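You operate a simulated robot arm through the tools that you are given. There is no shell and no other tool.

Carry out the task below with a simulated robot arm. There is one attempt and no reset: what you move stays moved.

TASK
Set heat and air as the run card says and start the run.
Fine: switch on, black valve open; leave the red and blue knobs and the grey slide alone; the run starts last.
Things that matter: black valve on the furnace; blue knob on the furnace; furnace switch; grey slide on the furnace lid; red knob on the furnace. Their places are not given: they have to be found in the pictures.

The check looks at the end state, three seconds after you hand in, the way a careful person would. Anything else that was tipped, shoved, dropped, spilled or broken makes it a failure.

THE ROBOT
A 6-joint arm with a two-finger parallel gripper, fixed in place. Base frame: the origin is on the floor under the middle of its stand, x ahead of it, y to its left, z up. Lengths are in mm, angles in rad, forces in N, time in s.
It reaches about 1313 mm from its shoulder. Its first joint turns from -2.897 to 2.897 rad. Payload 3.43 kg.
The TCP is the grasp point between the finger pads, 34 mm short of the fingertips. In the tool frame z runs along the fingers and y along their closing line. Largest opening 128 mm; finger width 24, thickness 12; the body of the gripper, 48 by 130 mm, starts 96 mm behind the TCP.
Orientation is that of the tool frame in the base frame, as a unit quaternion [x, y, z, w]. With the fingers straight down and closing along the base's y, the tool's x points along the base's -x, its y along +y and its z along -z.

THE INTERFACE
- The arm moves only by the tool send_rows. Its arguments are lists of equal length, an entry for each row: "grip": the gripper command, from -1 (fully open) to 1 (shut), values between in proportion; "xyz": the shift along the base's x, y, z in m, a list of three; "delta_rot": the turn, a rotation vector about the base's x, y, z in rad, a list of three. In form: {"grip": [grip, ...], "xyz": [[x, y, z], ...], "delta_rot": [[wx, wy, wz], ...]}. A call has 1 to 20 rows; each row shifts and turns the commanded pose from where the row before left it. Each row takes 0.2 s and may step no farther than 50 mm and 0.15 rad from the row before; otherwise, or with a gripper value out of range, the whole call is refused. A pose out of reach is approached as far as the arm can. The call stops where the force on the tool passes 40 N (or 10 N more than at its start, if that is more) or the arm is blocked; 0.2 s more then pass. Each finger travels about 153 mm/s and halts on what it meets, pressing with about 41 N; the grip force reading is that of the motor and also rises with nothing between the fingers. The clock runs only during rows and for 0.2 s after the last one: add rows that do not move to give the fingers time. It gives the time, the measured TCP pose, the force on the tool (base axes), the opening and the grip force at its end, in the units of the frame above (readings bear some noise), with the torque about the TCP (base axes, N m) and any sound that the robot's microphone picked up.
- Cameras (640 x 400 px; columns grow to the right, rows downward): "scene" is fixed at [57.9, 646, 1570.8]; the picture's right is [-0.69, -0.73, 0.00], its down [-0.40, 0.38, -0.83] and it looks along [0.61, -0.57, -0.55] (base axes); focal length 362 px, centre (320, 200). "wrist" rides on the gripper at [76, -11, -160] in the tool frame; the picture's right is [0.15, 0.99, 0.00], its down [-0.88, 0.13, -0.46] and it looks along [-0.45, 0.07, 0.89] (tool axes); focal length 234 px, centre (320, 200).
- capture(camera): a new picture of that camera. The clock stands still meanwhile.
- measure_at(camera, pixels): there is no depth. For up to 12 entries [column, row, z] of the newest picture of that camera ("zoom" is the newest enlarged one), the place [x, y] in the base frame at which the ray of that pixel passes the height z, good to about 2 mm, but the place of the scene camera against the robot may be out by one fixed shift of up to 12 mm in any direction. The clock stands still meanwhile.
- enlarge(camera, box): a new picture of the part [left, top, right, bottom] of that camera's present view, enlarged. The clock stands still meanwhile.
- job_done(): hands the job in; it is judged then, once.

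Unless the task says otherwise, let go and move clear before handing in.

The tools are called after "Call:" as a command line: name --argument value ..., lists and objects as JSON in quotes. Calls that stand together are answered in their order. send_rows: Moves the arm, as the interface text tells. Its arguments: {"type":"object","properties":{"grip":{"type":"array"},"xyz":{"type":"array"},"delta_rot":{"type":"array"}},"required":["grip","xyz","delta_rot"]} The other tools are called the same way: capture (camera) takes a picture; measure_at (camera, pixels) gives the place at which the rays of pixels pass given heights; enlarge (camera, box) takes an enlarged picture of a part of a camera's view; job_done () hands the job in.

At the start:

```text
clock: 0.0
ee_pos: [580.1, -186.2, 1112.0]
ee_rot: [0.0, 1.0, 0.0, 0.0]
wrist_force: [-0.4, 1.0, 0.0]
ft_torque: [-0.01, -0.01, 0.02]
gripper_width: 128.1
gripper_force: 0.0
```

scene: 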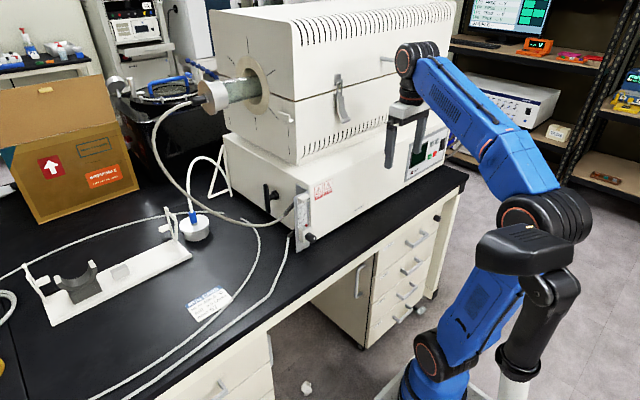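
wrist: 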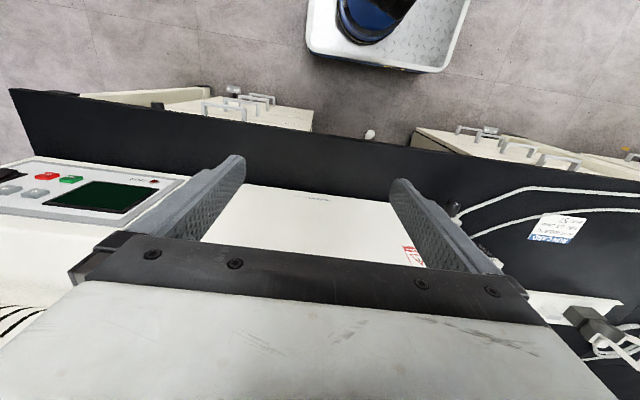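

The scene shows a tube furnace with a flowmeter and black parts near (270,195) and (310,237), a control panel near (430,150), and a card at (210,303). I'll enlarge these areas first.

Call:
enlarge --camera "scene" --box '[180, 280, 240, 325]'

Call:
enlarge --camera "scene" --box '[230, 150, 350, 250]'

Call:
enlarge --camera "scene" --box '[370, 90, 470, 200]'

Call:
enlarge --camera "wrist" --box '[500, 190, 640, 270]'

Call:
enlarge --camera "wrist" --box '[0, 140, 200, 240]'

Call:
enlarge --camera "scene" --box '[180, 40, 300, 130]'

```text
8.89 times, centred on (210, 302) of scene
```

zoom: 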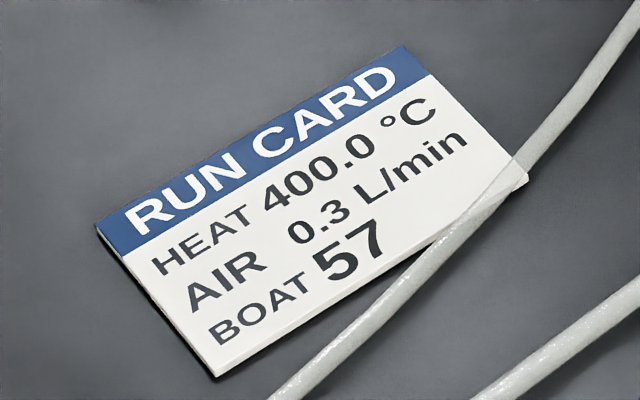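

```text
4.00 times, centred on (290, 200) of scene
```

zoom: 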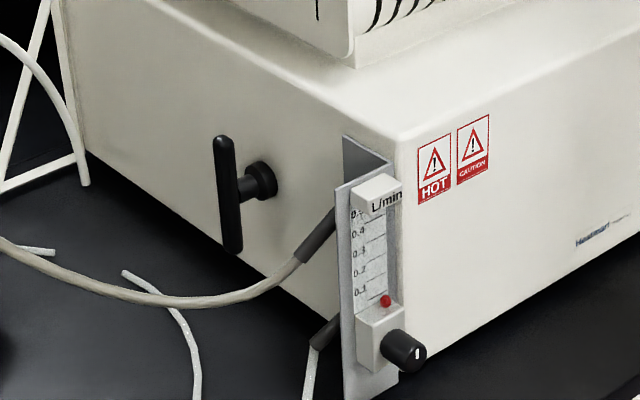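

```text
3.64 times, centred on (420, 145) of scene
```

zoom: 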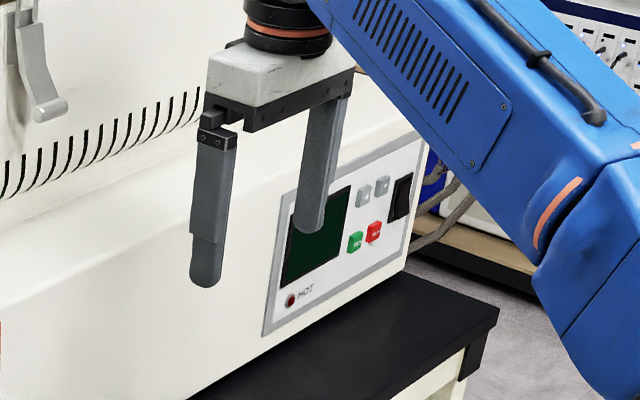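

```text
4.57 times, centred on (570, 230) of wrist
```

zoom: 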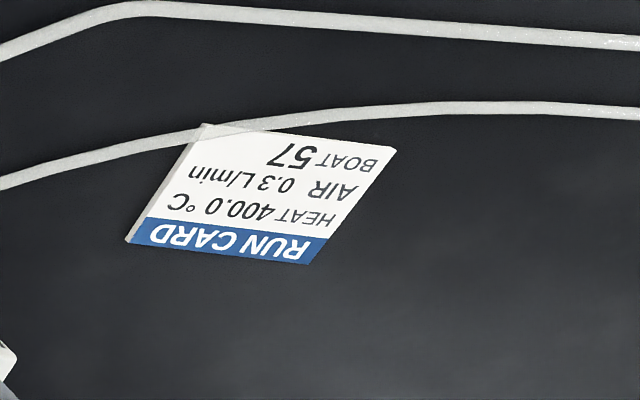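

```text
3.20 times, centred on (100, 190) of wrist
```

zoom: 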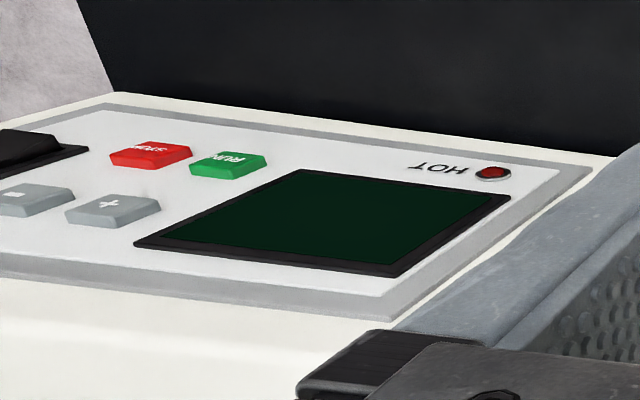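

```text
4.44 times, centred on (240, 85) of scene
```

zoom: 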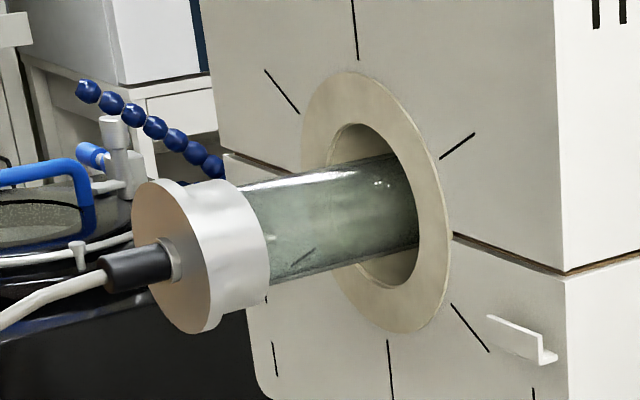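

The run card reads HEAT 400.0 °C, AIR 0.3 L/min. The panel has a rocker switch, +, −, RUN, STOP and a dark display, and there is a flowmeter with a black knob plus a black T-lever on the side. I'll triangulate points from both cameras at several heights.

Call:
measure_at --camera "scene" --pixels '[[210, 303, 700], [210, 303, 800], [210, 303, 900], [311, 237, 700], [311, 237, 800], [311, 237, 900], [311, 237, 1000], [436, 140, 900], [436, 140, 1000], [466, 180, 700], [466, 180, 800], [466, 180, 900]]'

Call:
measure_at --camera "wrist" --pixels '[[556, 229, 700], [556, 229, 800], [556, 229, 900], [453, 210, 800], [453, 210, 900], [453, 210, 1000], [20, 176, 800], [20, 176, 900], [10, 90, 700], [10, 90, 800], [10, 90, 900], [72, 179, 900]]'

Call:
enlarge --camera "wrist" --box '[420, 180, 500, 280]'

Call:
enlarge --camera "scene" --box '[200, 0, 470, 120]'

Call:
enlarge --camera "scene" --box '[280, 175, 330, 250]'

Call:
enlarge --camera "scene" --box '[400, 110, 460, 190]'

```text
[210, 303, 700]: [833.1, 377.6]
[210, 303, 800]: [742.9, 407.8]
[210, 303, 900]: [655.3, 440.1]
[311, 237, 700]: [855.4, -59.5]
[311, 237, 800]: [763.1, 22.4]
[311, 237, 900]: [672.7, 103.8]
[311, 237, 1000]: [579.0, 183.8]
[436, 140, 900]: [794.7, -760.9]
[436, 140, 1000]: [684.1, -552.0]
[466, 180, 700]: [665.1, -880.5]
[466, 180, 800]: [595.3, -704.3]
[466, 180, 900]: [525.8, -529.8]
```

```text
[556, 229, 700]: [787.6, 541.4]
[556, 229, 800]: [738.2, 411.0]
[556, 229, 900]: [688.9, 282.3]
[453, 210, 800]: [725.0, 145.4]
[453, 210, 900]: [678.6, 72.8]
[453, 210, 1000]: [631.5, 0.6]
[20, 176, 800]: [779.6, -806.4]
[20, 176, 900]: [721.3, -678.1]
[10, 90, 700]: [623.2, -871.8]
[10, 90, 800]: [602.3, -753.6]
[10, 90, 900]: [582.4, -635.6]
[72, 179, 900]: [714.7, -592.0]
```

```text
4.00 times, centred on (460, 230) of wrist
```

zoom: 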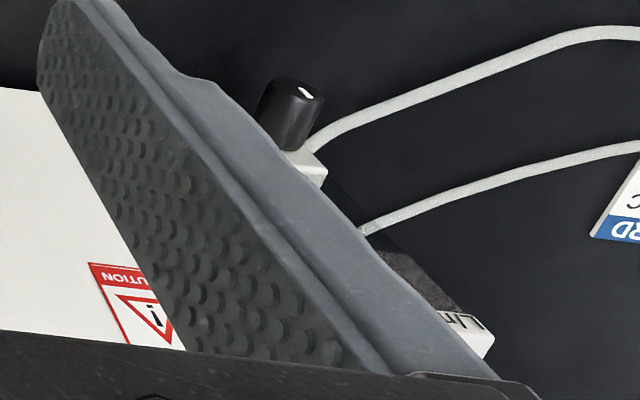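

```text
2.37 times, centred on (335, 60) of scene
```

zoom: 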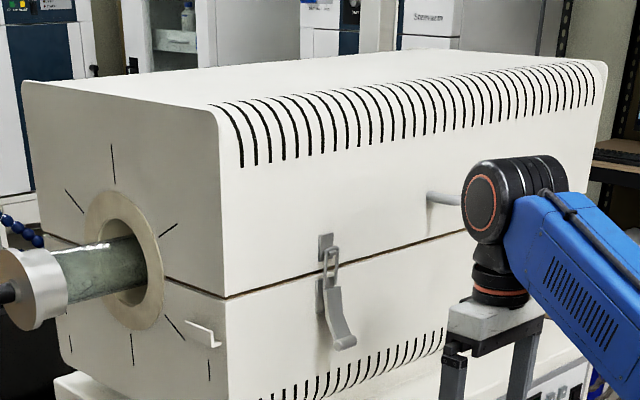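

```text
5.33 times, centred on (305, 212) of scene
```

zoom: 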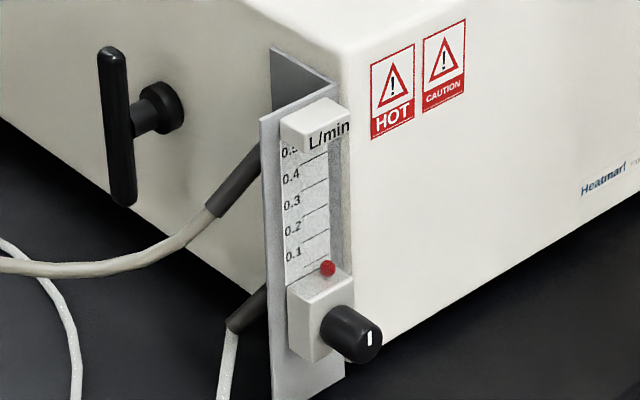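

```text
5.00 times, centred on (430, 150) of scene
```

zoom: 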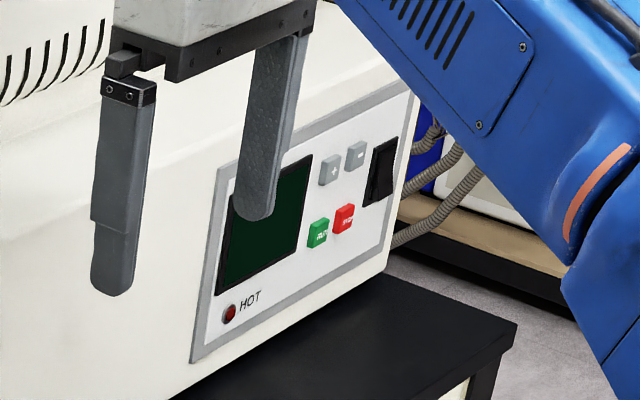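

Both cameras put the card at z≈800 (the bench top) and the flow knob near (690, 87, 880). Next I'll triangulate the panel items: RUN (430,156), STOP (435,154), + (432,144), − (437,141) and the switch (442,144).

Call:
measure_at --camera "scene" --pixels '[[430, 156.4, 850], [430, 156.4, 950], [434.6, 153.8, 850], [434.6, 153.8, 950], [432, 144, 850], [432, 144, 950], [437, 141.4, 850], [437, 141.4, 950], [442.4, 144.4, 850], [442.4, 144.4, 950], [411.8, 172.6, 850], [411.8, 172.6, 950]]'

Call:
measure_at --camera "wrist" --pixels '[[71.3, 179, 850], [71.3, 179, 950], [46.9, 175.6, 850], [46.9, 175.6, 950], [35, 193, 850], [35, 193, 950], [10.9, 190, 850], [10.9, 190, 950], [154, 181.5, 850], [154, 181.5, 950]]'

```text
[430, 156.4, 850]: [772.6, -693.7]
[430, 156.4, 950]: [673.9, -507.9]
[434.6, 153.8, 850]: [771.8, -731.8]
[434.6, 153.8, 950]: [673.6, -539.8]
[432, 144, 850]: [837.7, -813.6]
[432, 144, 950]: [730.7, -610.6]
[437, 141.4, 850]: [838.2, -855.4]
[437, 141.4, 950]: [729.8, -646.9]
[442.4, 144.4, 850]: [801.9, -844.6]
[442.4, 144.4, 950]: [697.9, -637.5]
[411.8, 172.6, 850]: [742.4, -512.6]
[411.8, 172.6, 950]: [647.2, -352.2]
```

```text
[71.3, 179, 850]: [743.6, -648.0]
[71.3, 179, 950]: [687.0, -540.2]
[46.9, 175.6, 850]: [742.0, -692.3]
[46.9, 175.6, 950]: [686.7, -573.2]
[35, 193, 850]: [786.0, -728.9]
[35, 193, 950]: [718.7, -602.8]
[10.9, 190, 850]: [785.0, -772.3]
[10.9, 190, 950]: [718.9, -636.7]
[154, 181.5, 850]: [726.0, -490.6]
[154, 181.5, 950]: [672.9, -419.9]
```

The front face is roughly vertical at x≈712, with RUN near y≈-585, z≈908 and + near z≈960. I'll back the arm off and turn it so the fingers point along +x, to get a wrist view of the panel.

Call:
send_rows --grip '[-1, -1, -1, -1, -1, -1, -1, -1, -1, -1, -1, -1]' --xyz '[[-0.03, -0.01, 0.0], [-0.03, -0.02, 0.0], [-0.03, -0.03, -0.01], [-0.03, -0.03, -0.01], [-0.01, -0.03, -0.01], [0, -0.03, -0.01], [0, -0.03, -0.01], [0, -0.03, -0.01], [0, -0.03, -0.01], [0, -0.03, -0.01], [0, -0.03, -0.01], [0, 0, 0]]' --delta_rot '[[0, -0.13, 0], [0, -0.13, 0], [0, -0.13, 0], [0, -0.13, 0], [0, -0.13, 0], [0, -0.13, 0], [0, -0.13, 0], [0, -0.13, 0], [0, -0.13, 0], [0, -0.13, 0], [0, -0.13, 0], [0, 0, 0]]'

Call:
capture --camera "wrist"

Call:
capture --camera "scene"

```text
clock: 2.6
ee_pos: [450.6, -485.8, 1022.2]
ee_rot: [0.001, 0.754, -0.001, 0.656]
wrist_force: [0.3, -0.4, 0.6]
ft_torque: [0.03, -0.01, 0.01]
gripper_width: 127.9
gripper_force: 0.2
```

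```text
taken
```

wrist: 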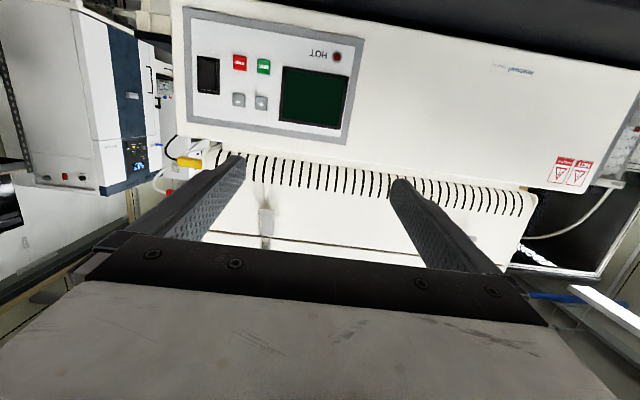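

```text
taken
```

scene: 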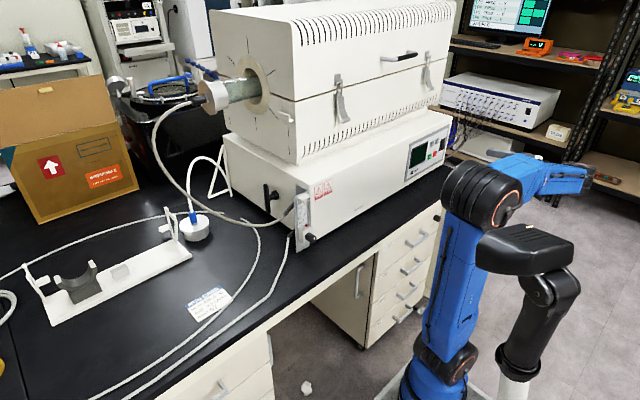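

The panel is now in clear view, upside down, around (190-360, 10-140), and some coloured items show near (185,160). I'll enlarge these areas.

Call:
enlarge --camera "wrist" --box '[180, 0, 370, 150]'

Call:
enlarge --camera "wrist" --box '[130, 120, 250, 200]'

Call:
enlarge --camera "wrist" --box '[500, 120, 640, 320]'

Call:
enlarge --camera "scene" --box '[380, 100, 480, 200]'

Call:
enlarge --camera "scene" --box '[200, 0, 460, 170]'

```text
2.67 times, centred on (275, 75) of wrist
```

zoom: 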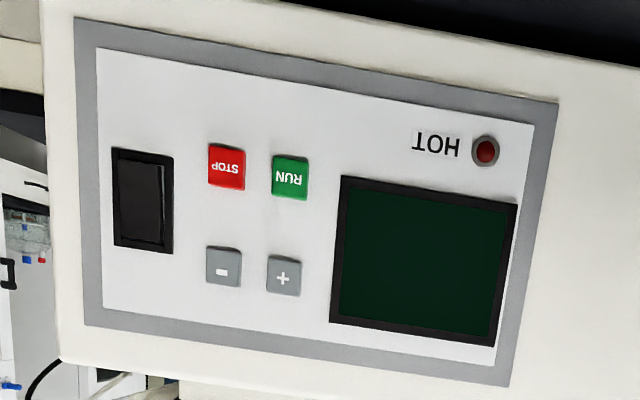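

```text
5.00 times, centred on (190, 160) of wrist
```

zoom: 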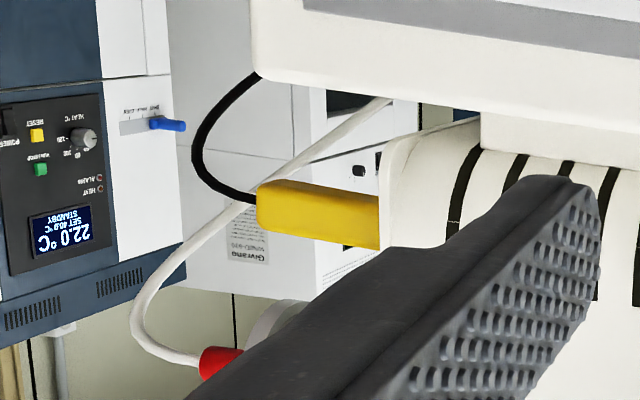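

```text
2.00 times, centred on (570, 220) of wrist
```

zoom: 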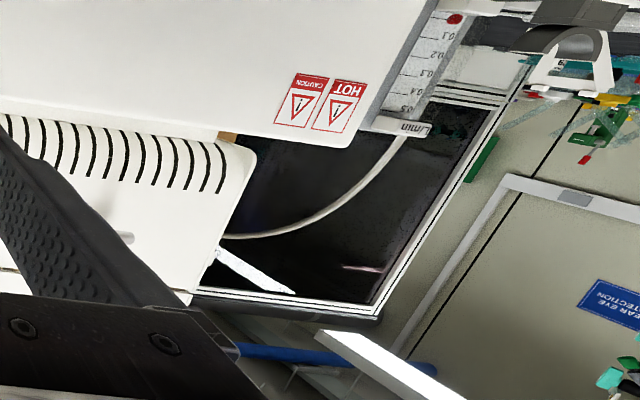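

```text
4.00 times, centred on (430, 150) of scene
```

zoom: 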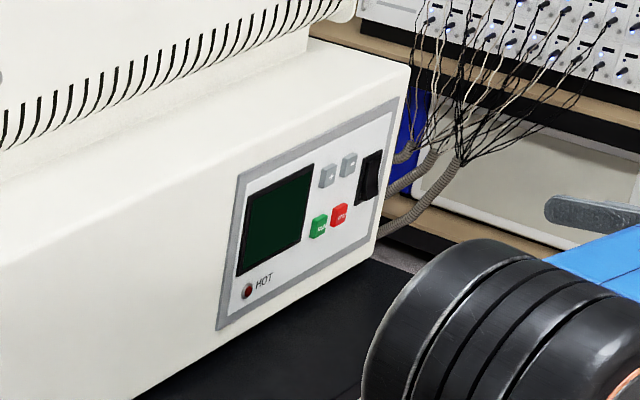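

```text
2.35 times, centred on (330, 85) of scene
```

zoom: 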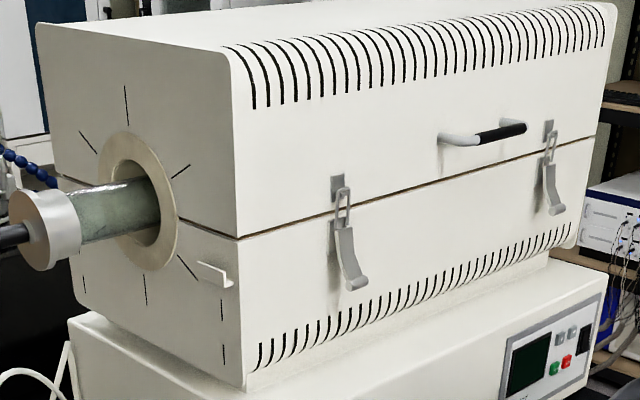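

The panel is legible: rocker switch, STOP, RUN, −, + and a dark display, so the power is off. Next I'll look at the left side, meaning the T-lever, hoses and flowmeter, by moving to +y in front of the furnace with the view turned toward it.

Call:
send_rows --grip '[-1, -1, -1, -1, -1, -1, -1, -1, -1, -1, -1, -1, -1, -1, -1, -1, -1, -1]' --xyz '[[0.01, 0.04, 0.01], [0.01, 0.045, 0.01], [0.01, 0.045, 0.01], [0.01, 0.045, 0.01], [0.01, 0.045, 0.01], [0.01, 0.045, 0.01], [0.01, 0.045, 0], [0, 0.048, 0], [0, 0.048, 0], [0, 0.048, 0], [0, 0.048, 0], [0, 0.048, 0], [0, 0.048, 0], [0, 0.048, 0], [0, 0.048, 0], [0, 0.048, 0], [0, 0.048, 0], [0, 0, 0]]' --delta_rot '[[0, 0.11, 0], [0, 0.11, 0], [0, 0.11, 0], [0, 0, 0], [0, 0, 0], [0, 0, 0], [0, 0, -0.02], [0, 0, -0.05], [0, 0, -0.07], [0, 0, -0.07], [0, 0, -0.07], [0, 0, -0.07], [0, 0, -0.07], [0, 0, -0.07], [0, 0, -0.07], [0, 0, -0.07], [0, 0, -0.07], [0, 0, 0]]'

Call:
capture --camera "wrist"

Call:
capture --camera "scene"

```text
clock: 4.7
ee_pos: [462.1, -255.6, 1063.8]
ee_rot: [0.304, 0.81, -0.171, 0.471]
wrist_force: [0.5, 1.2, 0.0]
ft_torque: [-0.02, 0.04, 0.01]
gripper_width: 128.1
gripper_force: 0.0
out of reach, approached as far as the arm can: row 9, 10
stopped in row 10: the arm was blocked; the commanded pose is now the measured one
```

```text
taken
```

wrist: 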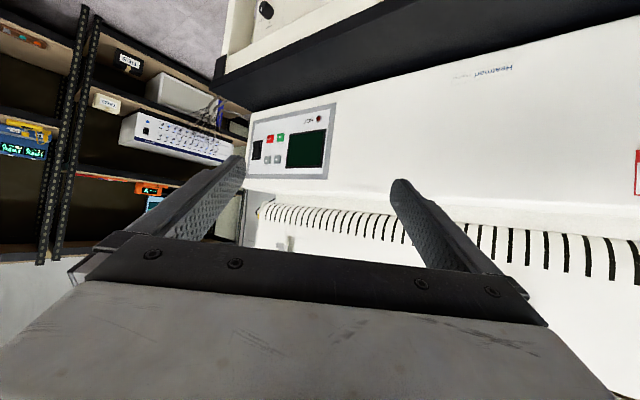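

```text
taken
```

scene: 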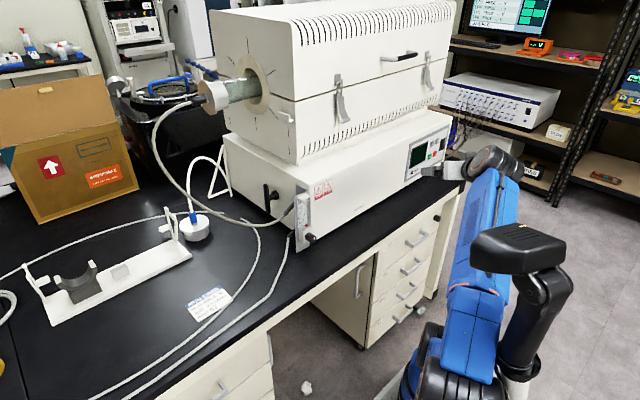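

The arm got blocked at y≈-256 because that pose is awkward near the base. I'll undo the yaw, return to fingers-down, and then cross to +y with the fingers pointing down.

Call:
send_rows --grip '[-1, -1, -1, -1, -1, -1, -1, -1, -1, -1, -1, -1, -1, -1, -1, -1]' --xyz '[[0, -0.02, 0], [0, -0.02, 0], [0, -0.02, 0], [0, -0.02, 0], [0, -0.02, 0], [0, -0.02, 0], [0.01, 0, 0.01], [0.01, 0, 0.01], [0.01, 0, 0.01], [0.01, 0, 0.01], [0.01, 0.01, 0.01], [0.01, 0.02, 0.01], [0.01, 0.03, 0], [0.01, 0.03, 0], [0.01, 0.03, 0], [0, 0, 0]]' --delta_rot '[[0, 0, 0.12], [0, 0, 0.12], [0, 0, 0.12], [0, 0, 0.12], [0, 0, 0.12], [0, 0, 0.1], [0, 0.12, 0], [0, 0.12, 0], [0, 0.12, 0], [0, 0.12, 0], [0, 0.12, 0], [0, 0.12, 0], [0, 0.12, 0], [0, 0.12, 0], [0, 0.12, 0], [0, 0, 0]]'

```text
clock: 8.1
ee_pos: [547.2, -255.8, 1125.7]
ee_rot: [0.007, 1.0, 0.001, -0.014]
wrist_force: [1.1, 0.3, 0.1]
ft_torque: [0.01, -0.03, 0.0]
gripper_width: 128.3
gripper_force: 0.1
```

Back to fingers-down. Now I'll cross to the +y side in front of the furnace corner and look.

Call:
send_rows --grip '[-1, -1, -1, -1, -1, -1, -1, -1, -1, -1, -1, -1, -1, -1, -1, -1]' --xyz '[[0, 0.045, 0.002], [0, 0.045, 0.002], [0, 0.045, 0.002], [0, 0.045, 0.002], [0, 0.045, 0.002], [0, 0.045, 0.002], [0, 0.045, 0.002], [0, 0.045, 0.002], [0, 0.045, 0.002], [0, 0.045, 0.002], [0, 0.045, 0.002], [0, 0.045, 0.002], [0, 0.045, 0], [0, 0.045, 0], [0, 0.02, 0], [0, 0, 0]]' --delta_rot '[[0, 0, 0], [0, 0, 0], [0, 0, 0], [0, 0, 0], [0, 0, -0.08], [0, 0, -0.08], [0, 0, -0.08], [0, 0, -0.08], [0, 0, -0.08], [0, 0, -0.08], [0, 0, -0.08], [0, 0, -0.08], [0, 0, -0.08], [0, 0, -0.08], [0, 0, 0], [0, 0, 0]]'

Call:
capture --camera "wrist"

Call:
capture --camera "scene"

```text
clock: 11.5
ee_pos: [547.0, 396.4, 1150.5]
ee_rot: [0.395, 0.918, 0.007, -0.012]
wrist_force: [1.0, -0.5, -0.2]
ft_torque: [0.01, 0.0, -0.01]
gripper_width: 128.0
gripper_force: 0.0
```

```text
taken
```

wrist: 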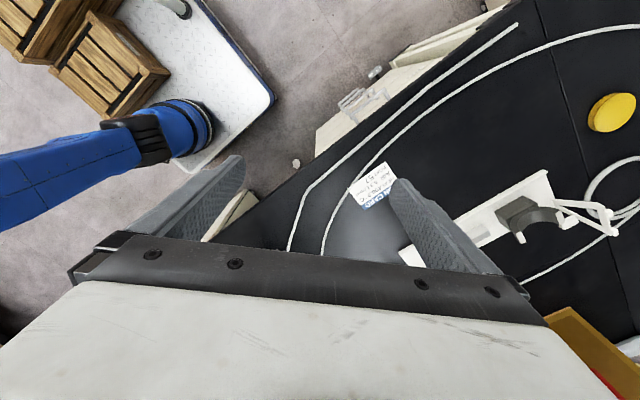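

```text
taken
```

scene: 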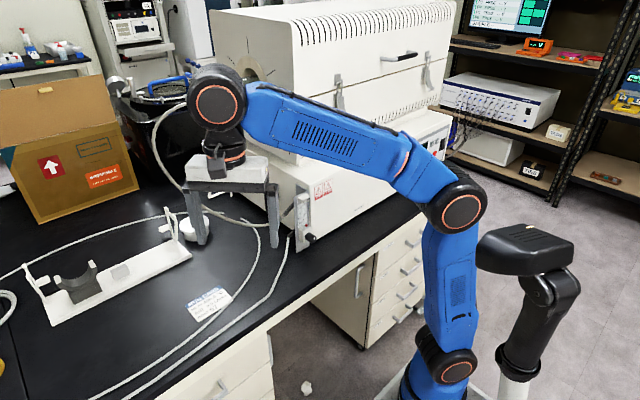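

The gripper body hides the furnace in this view, because picture-down faces the furnace. I'll tilt the tool toward the furnace's left side so the T-lever comes into the upper half of the picture.

Call:
send_rows --grip '[-1, -1, -1, -1, -1, -1, -1, -1, -1, -1]' --xyz '[[-0.005, 0.01, -0.005], [-0.005, 0.01, -0.005], [-0.005, 0.01, -0.005], [-0.005, 0.01, -0.005], [-0.005, 0.01, -0.005], [-0.005, 0.01, -0.005], [-0.005, 0.01, -0.005], [-0.005, 0.01, -0.005], [0, 0, 0], [0, 0, 0]]' --delta_rot '[[-0.085, -0.085, 0], [-0.085, -0.085, 0], [-0.085, -0.085, 0], [-0.085, -0.085, 0], [-0.085, -0.085, 0], [-0.085, -0.085, 0], [-0.085, -0.085, 0], [-0.085, -0.085, 0], [0, 0, 0], [0, 0, 0]]'

Call:
capture --camera "wrist"

```text
clock: 13.7
ee_pos: [540.3, 442.8, 1030.6]
ee_rot: [0.351, 0.822, -0.16, 0.42]
wrist_force: [-0.1, -0.1, 1.0]
ft_torque: [0.0, 0.0, 0.0]
gripper_width: 127.9
gripper_force: 0.0
out of reach, approached as far as the arm can: row 2, 3, 4, 5, 6, 7, 8
```

```text
taken
```

wrist: 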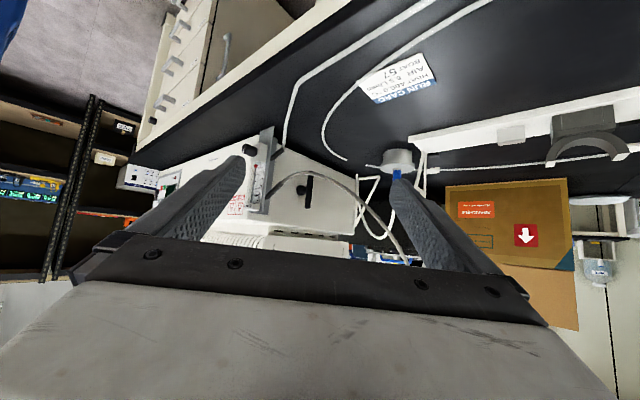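

The T-lever is visible at about (308,188), with the flowmeter at (262,170). I'll enlarge both.

Call:
enlarge --camera "wrist" --box '[230, 130, 370, 220]'

Call:
enlarge --camera "wrist" --box '[240, 140, 330, 210]'

Call:
enlarge --camera "wrist" --box '[340, 140, 440, 270]'

Call:
enlarge --camera "wrist" --box '[560, 180, 640, 300]'

Call:
capture --camera "scene"

```text
4.44 times, centred on (300, 175) of wrist
```

zoom: 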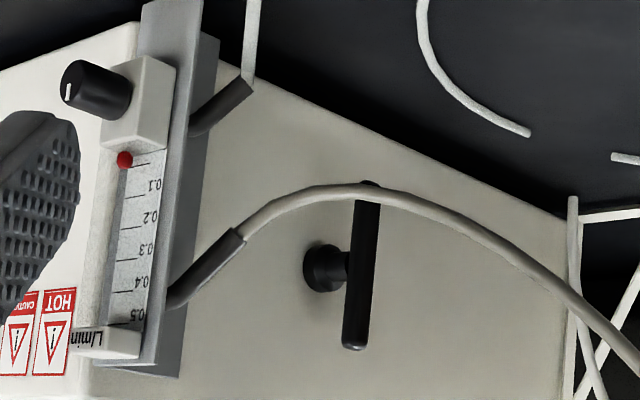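

```text
5.71 times, centred on (285, 175) of wrist
```

zoom: 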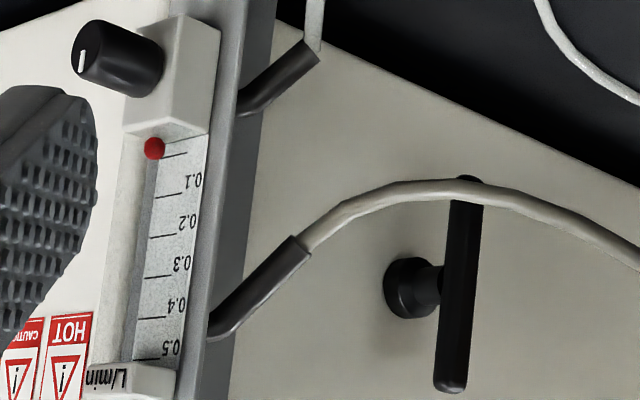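

```text
3.08 times, centred on (390, 205) of wrist
```

zoom: 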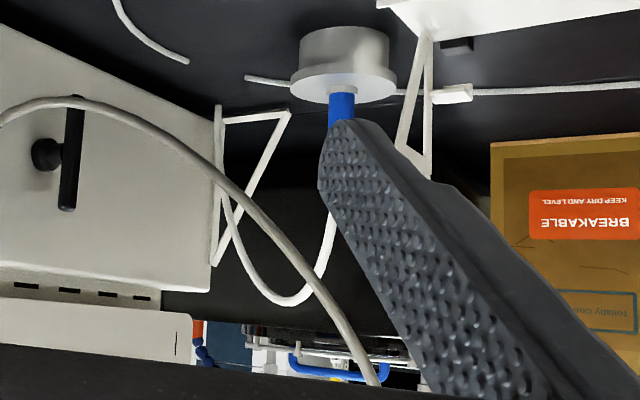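

```text
3.33 times, centred on (600, 240) of wrist
```

zoom: 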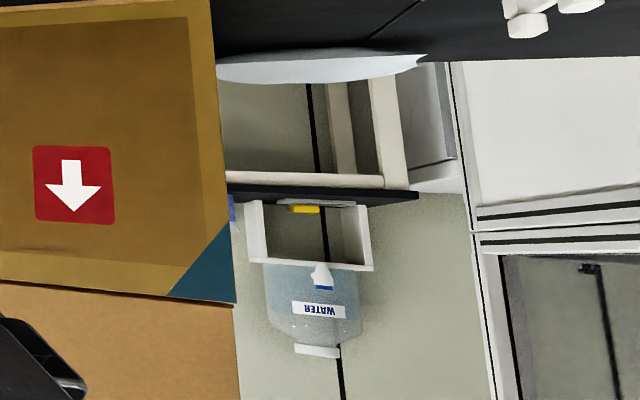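

```text
taken
```

scene: 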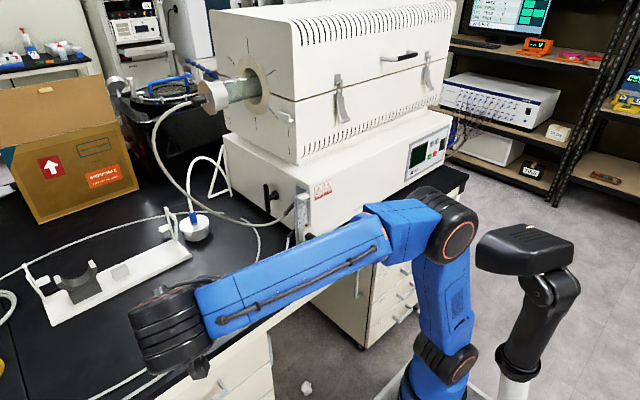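

The T-lever handle stands vertical with no markings, and the red ball sits at the bottom, so there is no flow. I'll locate the flow knob and T-lever precisely by measuring them in the current wrist and scene views.

Call:
measure_at --camera "wrist" --pixels '[[243.4, 149.6, 850], [243.4, 149.6, 900], [255.3, 151.4, 850], [255.3, 151.4, 900], [310.5, 171.5, 850], [310.5, 171.5, 950], [307.5, 207.5, 850], [307.5, 207.5, 950], [298.5, 190, 850], [298.5, 190, 950]]'

Call:
measure_at --camera "scene" --pixels '[[314.2, 238.3, 850], [314.2, 238.3, 900], [306.9, 236, 850], [306.9, 236, 900], [265, 184.5, 900], [265, 184.5, 950], [268, 212, 850], [268, 212, 900], [275, 195, 850], [275, 195, 900], [275, 195, 950]]'

Call:
enlarge --camera "scene" --box '[240, 170, 330, 250]'

```text
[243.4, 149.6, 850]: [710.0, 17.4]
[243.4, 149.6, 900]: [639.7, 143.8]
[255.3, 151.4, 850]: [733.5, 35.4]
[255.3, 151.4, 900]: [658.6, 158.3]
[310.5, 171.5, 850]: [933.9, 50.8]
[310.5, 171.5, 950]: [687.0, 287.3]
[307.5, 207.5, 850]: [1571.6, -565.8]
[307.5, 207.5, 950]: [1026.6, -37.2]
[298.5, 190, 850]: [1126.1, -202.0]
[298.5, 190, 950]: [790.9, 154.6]
```

```text
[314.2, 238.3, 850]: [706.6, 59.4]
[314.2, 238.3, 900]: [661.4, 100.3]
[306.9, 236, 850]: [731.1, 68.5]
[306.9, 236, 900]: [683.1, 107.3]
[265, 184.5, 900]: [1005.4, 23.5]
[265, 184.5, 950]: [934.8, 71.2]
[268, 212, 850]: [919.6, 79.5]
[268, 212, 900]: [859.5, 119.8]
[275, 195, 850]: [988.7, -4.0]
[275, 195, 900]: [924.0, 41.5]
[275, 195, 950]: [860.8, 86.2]
```

```text
5.00 times, centred on (285, 210) of scene
```

zoom: 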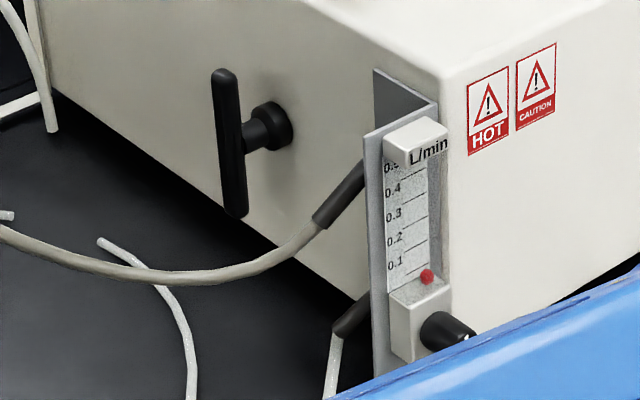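

From the two views the knob face is near (678, 80, 875) with its axis along −x, and the T-lever is near (888, 97, 921), about 107 mm long. I'll untilt and move in front of the flow knob, fingers down for now.

Call:
send_rows --grip '[-1, -1, -1, -1, -1, -1, -1, -1, -1, -1, -1, -1, -1, -1, -1, -1, -1]' --xyz '[[0, -0.005, 0.015], [0, -0.005, 0.015], [0, -0.005, 0.015], [0, -0.005, 0.015], [0, -0.005, 0.015], [0, -0.005, 0.015], [0, -0.005, 0.01], [0, -0.005, 0.01], [0, -0.04, 0], [0, -0.04, 0], [0, -0.04, 0], [0, -0.04, 0], [0, -0.04, 0], [0, -0.04, 0], [0, -0.04, 0], [0, -0.04, 0], [0, 0, 0]]' --delta_rot '[[0.082, 0.082, 0], [0.082, 0.082, 0], [0.082, 0.082, 0], [0.082, 0.082, 0], [0.082, 0.082, 0], [0.082, 0.082, 0], [0.082, 0.082, 0], [0.082, 0.082, 0], [0, 0, 0.1], [0, 0, 0.1], [0, 0, 0.1], [0, 0, 0.1], [0, 0, 0.1], [0, 0, 0.1], [0, 0, 0.1], [0, 0, 0.1], [0, 0, 0]]'

```text
clock: 17.3
ee_pos: [542.0, 82.0, 1141.0]
ee_rot: [0.006, 1.0, 0.001, 0.003]
wrist_force: [0.3, -0.6, -0.4]
ft_torque: [-0.02, -0.02, 0.0]
gripper_width: 128.0
gripper_force: 0.0
```

I'm in front of the flowmeter with fingers down. Now I'll pitch the tool to horizontal (+x) while lowering, and partly close the fingers.

Call:
send_rows --grip '[-0.5, -0.2, 0, 0.1, 0.1, 0.1, 0.1, 0.1, 0.1, 0.1, 0.1, 0.1, 0.1]' --xyz '[[0.01, 0, -0.01], [0.01, 0, -0.015], [0.01, 0, -0.015], [0.01, 0, -0.015], [0.01, 0, -0.015], [0.008, 0, -0.015], [0.008, 0, -0.015], [0.008, 0, -0.015], [0.006, 0, -0.015], [0, 0, -0.015], [0, 0, -0.015], [0, 0, -0.015], [0, 0, 0]]' --delta_rot '[[0, -0.13, 0], [0, -0.13, 0], [0, -0.13, 0], [0, -0.13, 0], [0, -0.13, 0], [0, -0.13, 0], [0, -0.13, 0], [0, -0.13, 0], [0, -0.13, 0], [0, -0.13, 0], [0, -0.13, 0], [0, -0.141, 0], [0, 0, 0]]'

Call:
capture --camera "wrist"

Call:
capture --camera "scene"

```text
clock: 20.1
ee_pos: [618.4, 81.8, 965.4]
ee_rot: [0.003, 0.705, 0.007, 0.71]
wrist_force: [0.0, -0.5, -0.4]
ft_torque: [0.01, 0.01, -0.01]
gripper_width: 57.5
gripper_force: 0.1
```

```text
taken
```

wrist: 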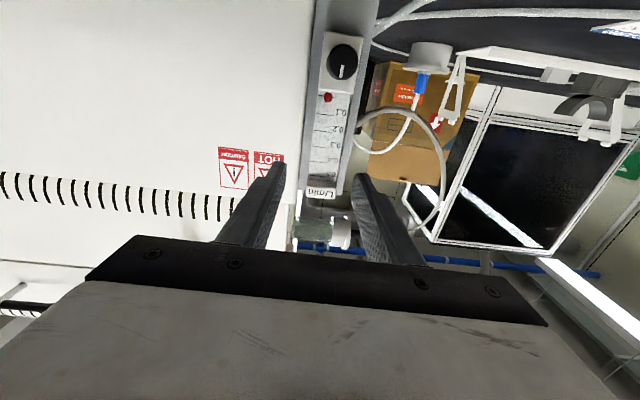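

```text
taken
```

scene: 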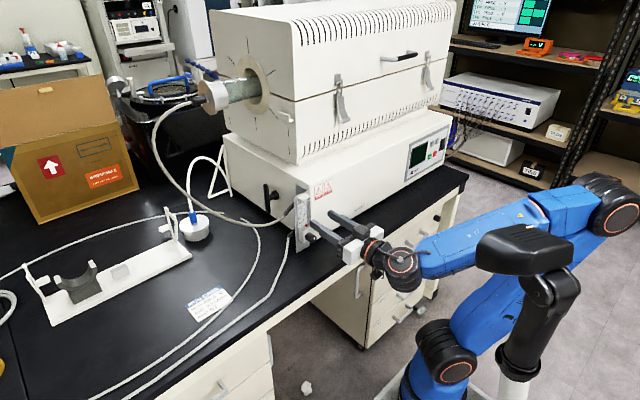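

Horizontal works. The knob is at (343,62), with its white mark pointing straight up in the picture's frame, and the ball is at (327,98). I'll enlarge this.

Call:
enlarge --camera "wrist" --box '[280, 20, 400, 210]'

Call:
enlarge --camera "wrist" --box '[310, 30, 374, 70]'

Call:
measure_at --camera "wrist" --pixels '[[343, 62, 860], [343, 62, 870], [343, 62, 880], [343, 62, 890]]'

```text
2.11 times, centred on (340, 115) of wrist
```

zoom: 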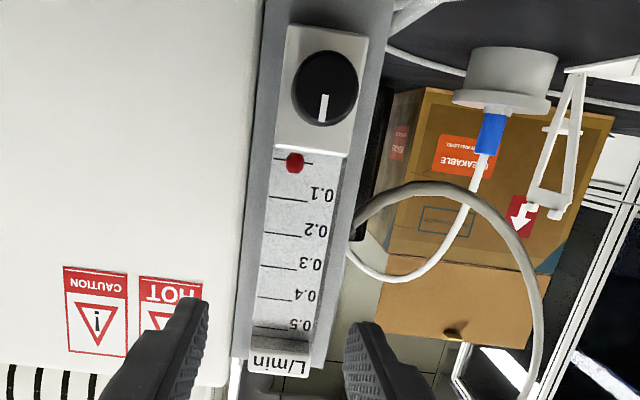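

```text
10.00 times, centred on (342, 50) of wrist
```

zoom: 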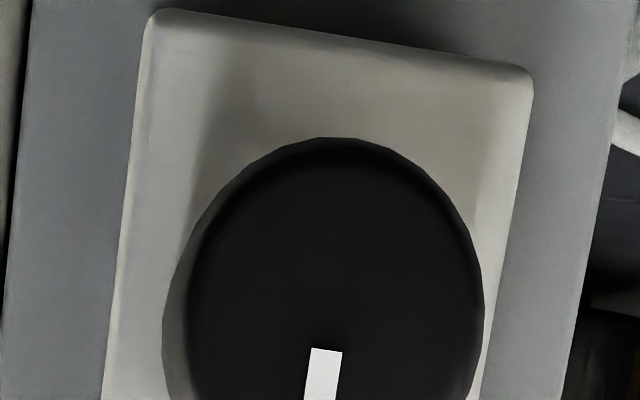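

```text
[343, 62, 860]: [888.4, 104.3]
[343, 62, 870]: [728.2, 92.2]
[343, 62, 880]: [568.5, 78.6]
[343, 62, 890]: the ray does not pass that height
```

The knob mark points straight up in the world and the ball sits on the 0 line, so flow is zero. The knob centre is about y=88, z=873. I'll align with it and approach with the fingers on either side.

Call:
send_rows --grip '[0.1, 0.1, 0.1, 0.1, 0.1]' --xyz '[[0, 0.002, -0.03], [0, 0.002, -0.03], [0, 0.002, -0.032], [0.02, 0, 0], [0, 0, 0]]' --delta_rot '[[0, 0, 0], [0, 0, 0], [0, 0, 0], [0, 0, 0], [0, 0, 0]]'

Call:
capture --camera "wrist"

Call:
enlarge --camera "scene" --box '[270, 180, 410, 280]'

```text
clock: 21.3
ee_pos: [660.5, 119.3, 930.0]
ee_rot: [0.003, 0.705, 0.007, 0.709]
wrist_force: [0.5, 0.5, 0.8]
ft_torque: [-0.01, 0.03, 0.01]
gripper_width: 57.7
gripper_force: 0.0
out of reach, approached as far as the arm can: row 1, 2, 3
```

```text
taken
```

wrist: 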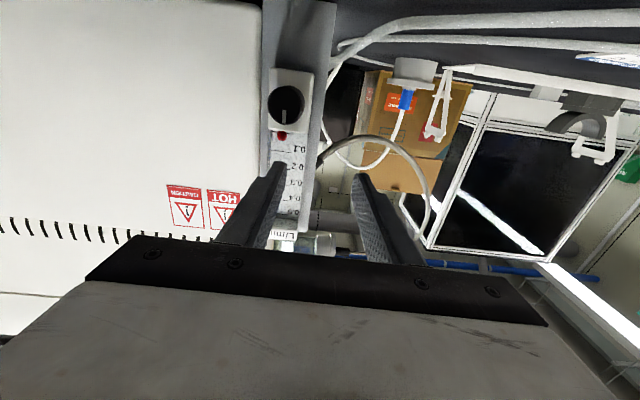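

```text
4.00 times, centred on (340, 230) of scene
```

zoom: 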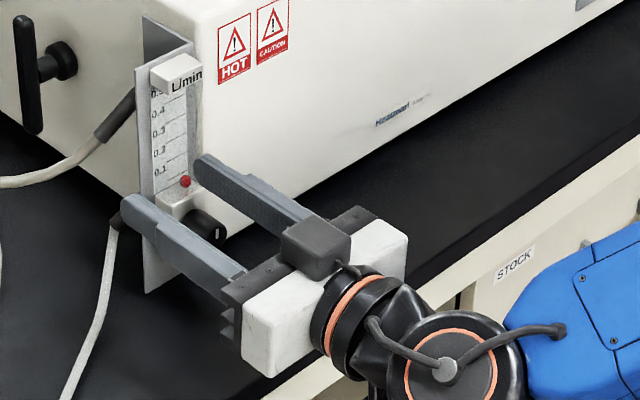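

Those lower rows were out of reach with a fully horizontal tool, and the arm slid to (660,119,930). I'll go back up and pitch the tool about 25° down, which moves the wrist farther from the base.

Call:
send_rows --grip '[0.1, 0.1, 0.1, 0.1, 0.1, 0.1]' --xyz '[[-0.01, 0, 0.045], [-0.01, 0, 0.04], [0, 0, 0], [0, 0, 0], [0, 0, 0], [0, 0, 0]]' --delta_rot '[[0, 0, 0], [0, 0.11, 0], [0, 0.11, 0], [0, 0.11, 0], [0, 0.11, 0], [0, 0, 0]]'

```text
clock: 22.7
ee_pos: [639.8, 119.9, 1017.7]
ee_rot: [0.005, 0.843, 0.006, 0.538]
wrist_force: [0.6, -0.3, -0.3]
ft_torque: [0.03, 0.0, 0.0]
gripper_width: 57.5
gripper_force: 0.1
```

The pose is good: about 25° below horizontal at (640,120,1018). I'll move to y=87, lower to z≈884, then go forward in x, checking reach.

Call:
send_rows --grip '[0.1, 0.1, 0.1, 0.1, 0.1, 0.1, 0.1]' --xyz '[[-0.01, -0.033, -0.01], [0, 0, -0.03], [0, 0, -0.03], [0, 0, -0.03], [0, 0, -0.033], [0, 0, 0], [0, 0, 0]]' --delta_rot '[[0, 0, 0], [0, 0, 0], [0, 0, 0], [0, 0, 0], [0, 0, 0], [0, 0, 0], [0, 0, 0]]'

Call:
capture --camera "wrist"

Call:
enlarge --camera "scene" --box '[270, 180, 410, 280]'

```text
clock: 24.3
ee_pos: [628.2, 89.2, 887.6]
ee_rot: [0.005, 0.843, 0.006, 0.538]
wrist_force: [-1.0, -0.6, 0.3]
ft_torque: [0.0, 0.0, -0.01]
gripper_width: 57.5
gripper_force: 0.1
```

```text
taken
```

wrist: 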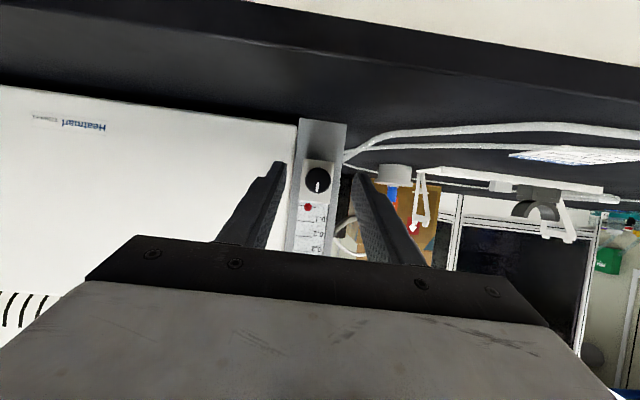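

```text
4.00 times, centred on (340, 230) of scene
```

zoom: 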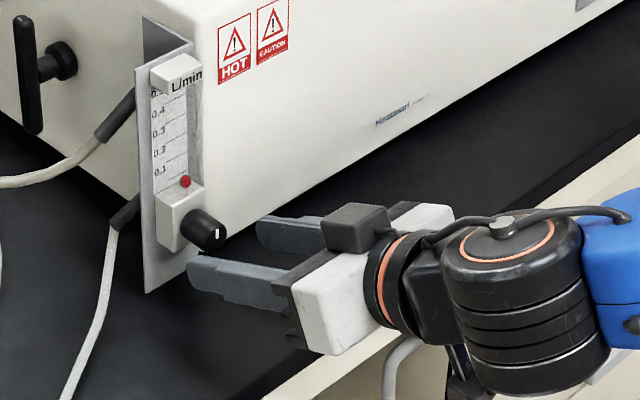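

This pose is reachable and the knob at (318,180) sits between the fingers. I'll measure it again from here to refine y and z.

Call:
measure_at --camera "wrist" --pixels '[[317.5, 180, 860], [317.5, 180, 865], [317.5, 180, 870], [317.5, 180, 875], [317.5, 180, 880], [288, 178, 870], [352, 181, 870]]'

Call:
enlarge --camera "wrist" --box '[250, 110, 390, 260]'

```text
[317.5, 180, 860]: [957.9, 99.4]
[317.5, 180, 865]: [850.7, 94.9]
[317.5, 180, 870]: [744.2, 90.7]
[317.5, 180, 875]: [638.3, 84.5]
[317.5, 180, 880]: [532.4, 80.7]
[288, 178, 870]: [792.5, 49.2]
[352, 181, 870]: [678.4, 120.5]
```

```text
2.67 times, centred on (320, 185) of wrist
```

zoom: 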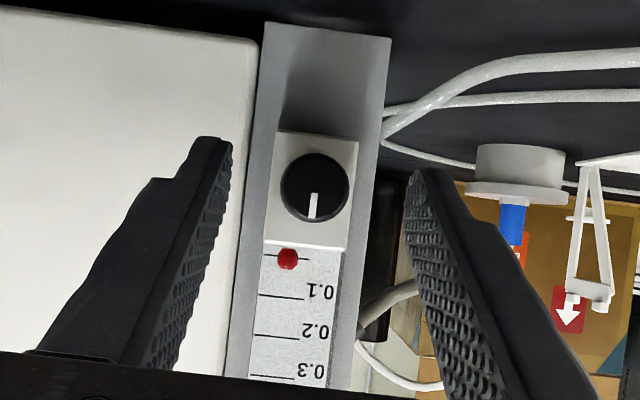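

The knob centre is confirmed at y≈87, z≈873. I'll advance 39 mm in x and then close on the knob.

Call:
send_rows --grip '[0.1, 0.1, 0.1, 0.1]' --xyz '[[0.013, 0, -0.001], [0.013, 0, -0.001], [0.011, 0, -0.001], [0, 0, 0]]' --delta_rot '[[0, 0, 0], [0, 0, 0], [0, 0, 0], [0, 0, 0]]'

Call:
enlarge --camera "wrist" --box '[250, 110, 390, 260]'

Call:
enlarge --camera "scene" --box '[270, 180, 410, 280]'

```text
clock: 25.3
ee_pos: [667.4, 88.7, 883.3]
ee_rot: [0.005, 0.842, 0.005, 0.539]
wrist_force: [0.3, -0.4, -0.3]
ft_torque: [0.01, 0.0, 0.03]
gripper_width: 57.6
gripper_force: 0.0
```

```text
2.67 times, centred on (320, 185) of wrist
```

zoom: 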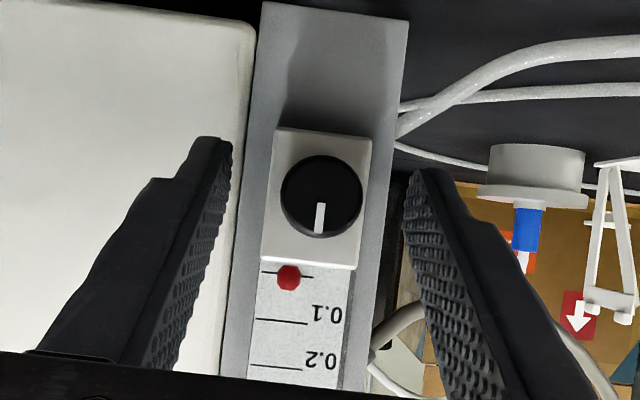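

```text
4.00 times, centred on (340, 230) of scene
```

zoom: 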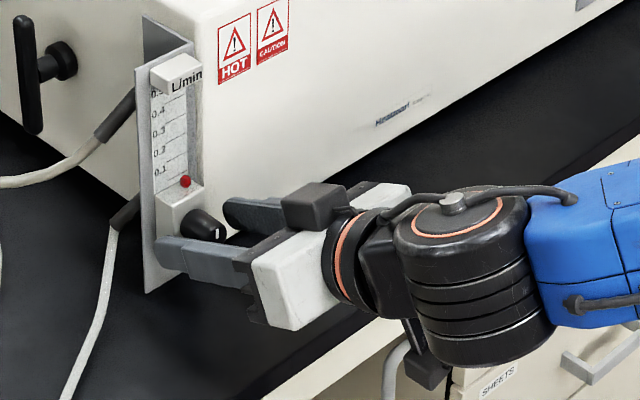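

The tips are beside the knob, so I'll close on it.

Call:
send_rows --grip '[0.5, 0.8, 0.8, 0.8]' --xyz '[[0, 0, 0], [0, 0, 0], [0, 0, 0], [0, 0, 0]]' --delta_rot '[[0, 0, 0], [0, 0, 0], [0, 0, 0], [0, 0, 0]]'

Call:
enlarge --camera "wrist" --box '[250, 110, 390, 260]'

```text
clock: 26.3
ee_pos: [666.6, 88.1, 883.4]
ee_rot: [0.004, 0.843, 0.006, 0.538]
wrist_force: [1.7, -1.7, 0.5]
ft_torque: [-0.04, -0.08, 0.71]
gripper_width: 24.9
gripper_force: 45.1
```

```text
2.67 times, centred on (320, 185) of wrist
```

zoom: 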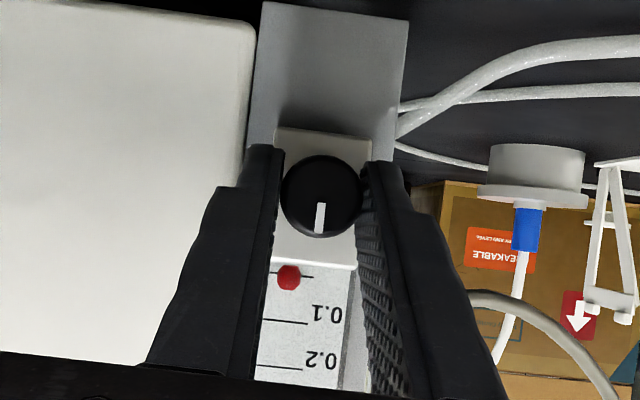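

The knob is gripped (24.9 mm wide). I'll turn it counter-clockwise as seen from the front by 0.3 rad and watch the mark and ball.

Call:
send_rows --grip '[0.8, 0.8, 0.8, 0.8]' --xyz '[[0, 0.00105, -5e-05], [0, 0.00104, -0.00016], [0, 0.00102, -0.00026], [0, 0, 0]]' --delta_rot '[[-0.1, 0, 0], [-0.1, 0, 0], [-0.1, 0, 0], [0, 0, 0]]'

Call:
enlarge --camera "wrist" --box '[250, 110, 390, 260]'

Call:
enlarge --camera "scene" --box '[270, 180, 410, 280]'

```text
clock: 27.3
ee_pos: [666.7, 89.7, 881.1]
ee_rot: [-0.074, 0.834, -0.122, 0.533]
wrist_force: [-9.3, -19.3, -5.3]
ft_torque: [0.61, 0.09, 0.02]
gripper_width: 24.5
gripper_force: 44.8
```

```text
2.67 times, centred on (320, 185) of wrist
```

zoom: 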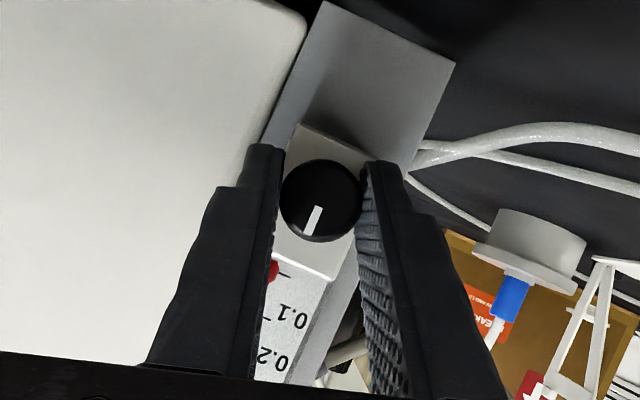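

```text
4.00 times, centred on (340, 230) of scene
```

zoom: 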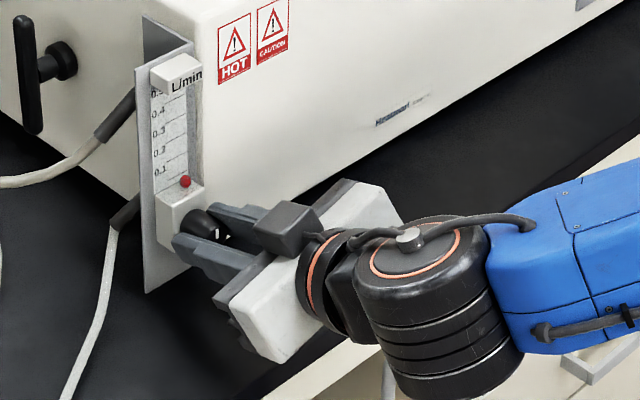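

The mark stayed aligned with the bracket, with 19 N of side force and 0.6 Nm of torque. So the knob is against its stop this way, and I'll turn clockwise (+x) instead.

Call:
send_rows --grip '[0.8, 0.8, 0.8, 0.8]' --xyz '[[0, -0.00102, 0.00026], [0, -0.00104, 0.00016], [0, -0.00105, 5e-05], [0, 0, 0]]' --delta_rot '[[0.1, 0, 0], [0.1, 0, 0], [0.1, 0, 0], [0, 0, 0]]'

Call:
enlarge --camera "wrist" --box '[250, 110, 390, 260]'

```text
clock: 28.3
ee_pos: [666.6, 87.7, 882.1]
ee_rot: [0.005, 0.843, 0.006, 0.539]
wrist_force: [-32.7, -5.7, -15.4]
ft_torque: [-0.04, 0.75, -0.08]
gripper_width: 24.5
gripper_force: 45.0
```

```text
2.67 times, centred on (320, 185) of wrist
```

zoom: 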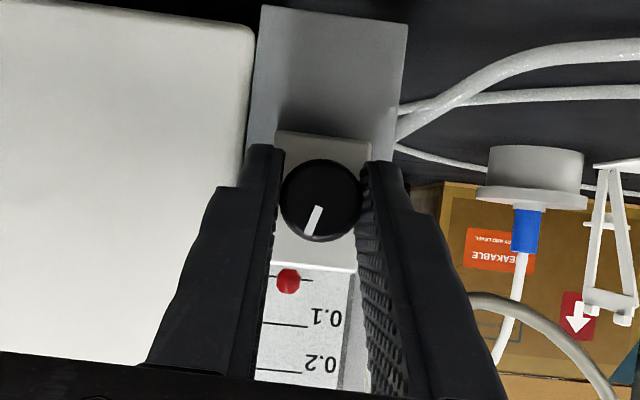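

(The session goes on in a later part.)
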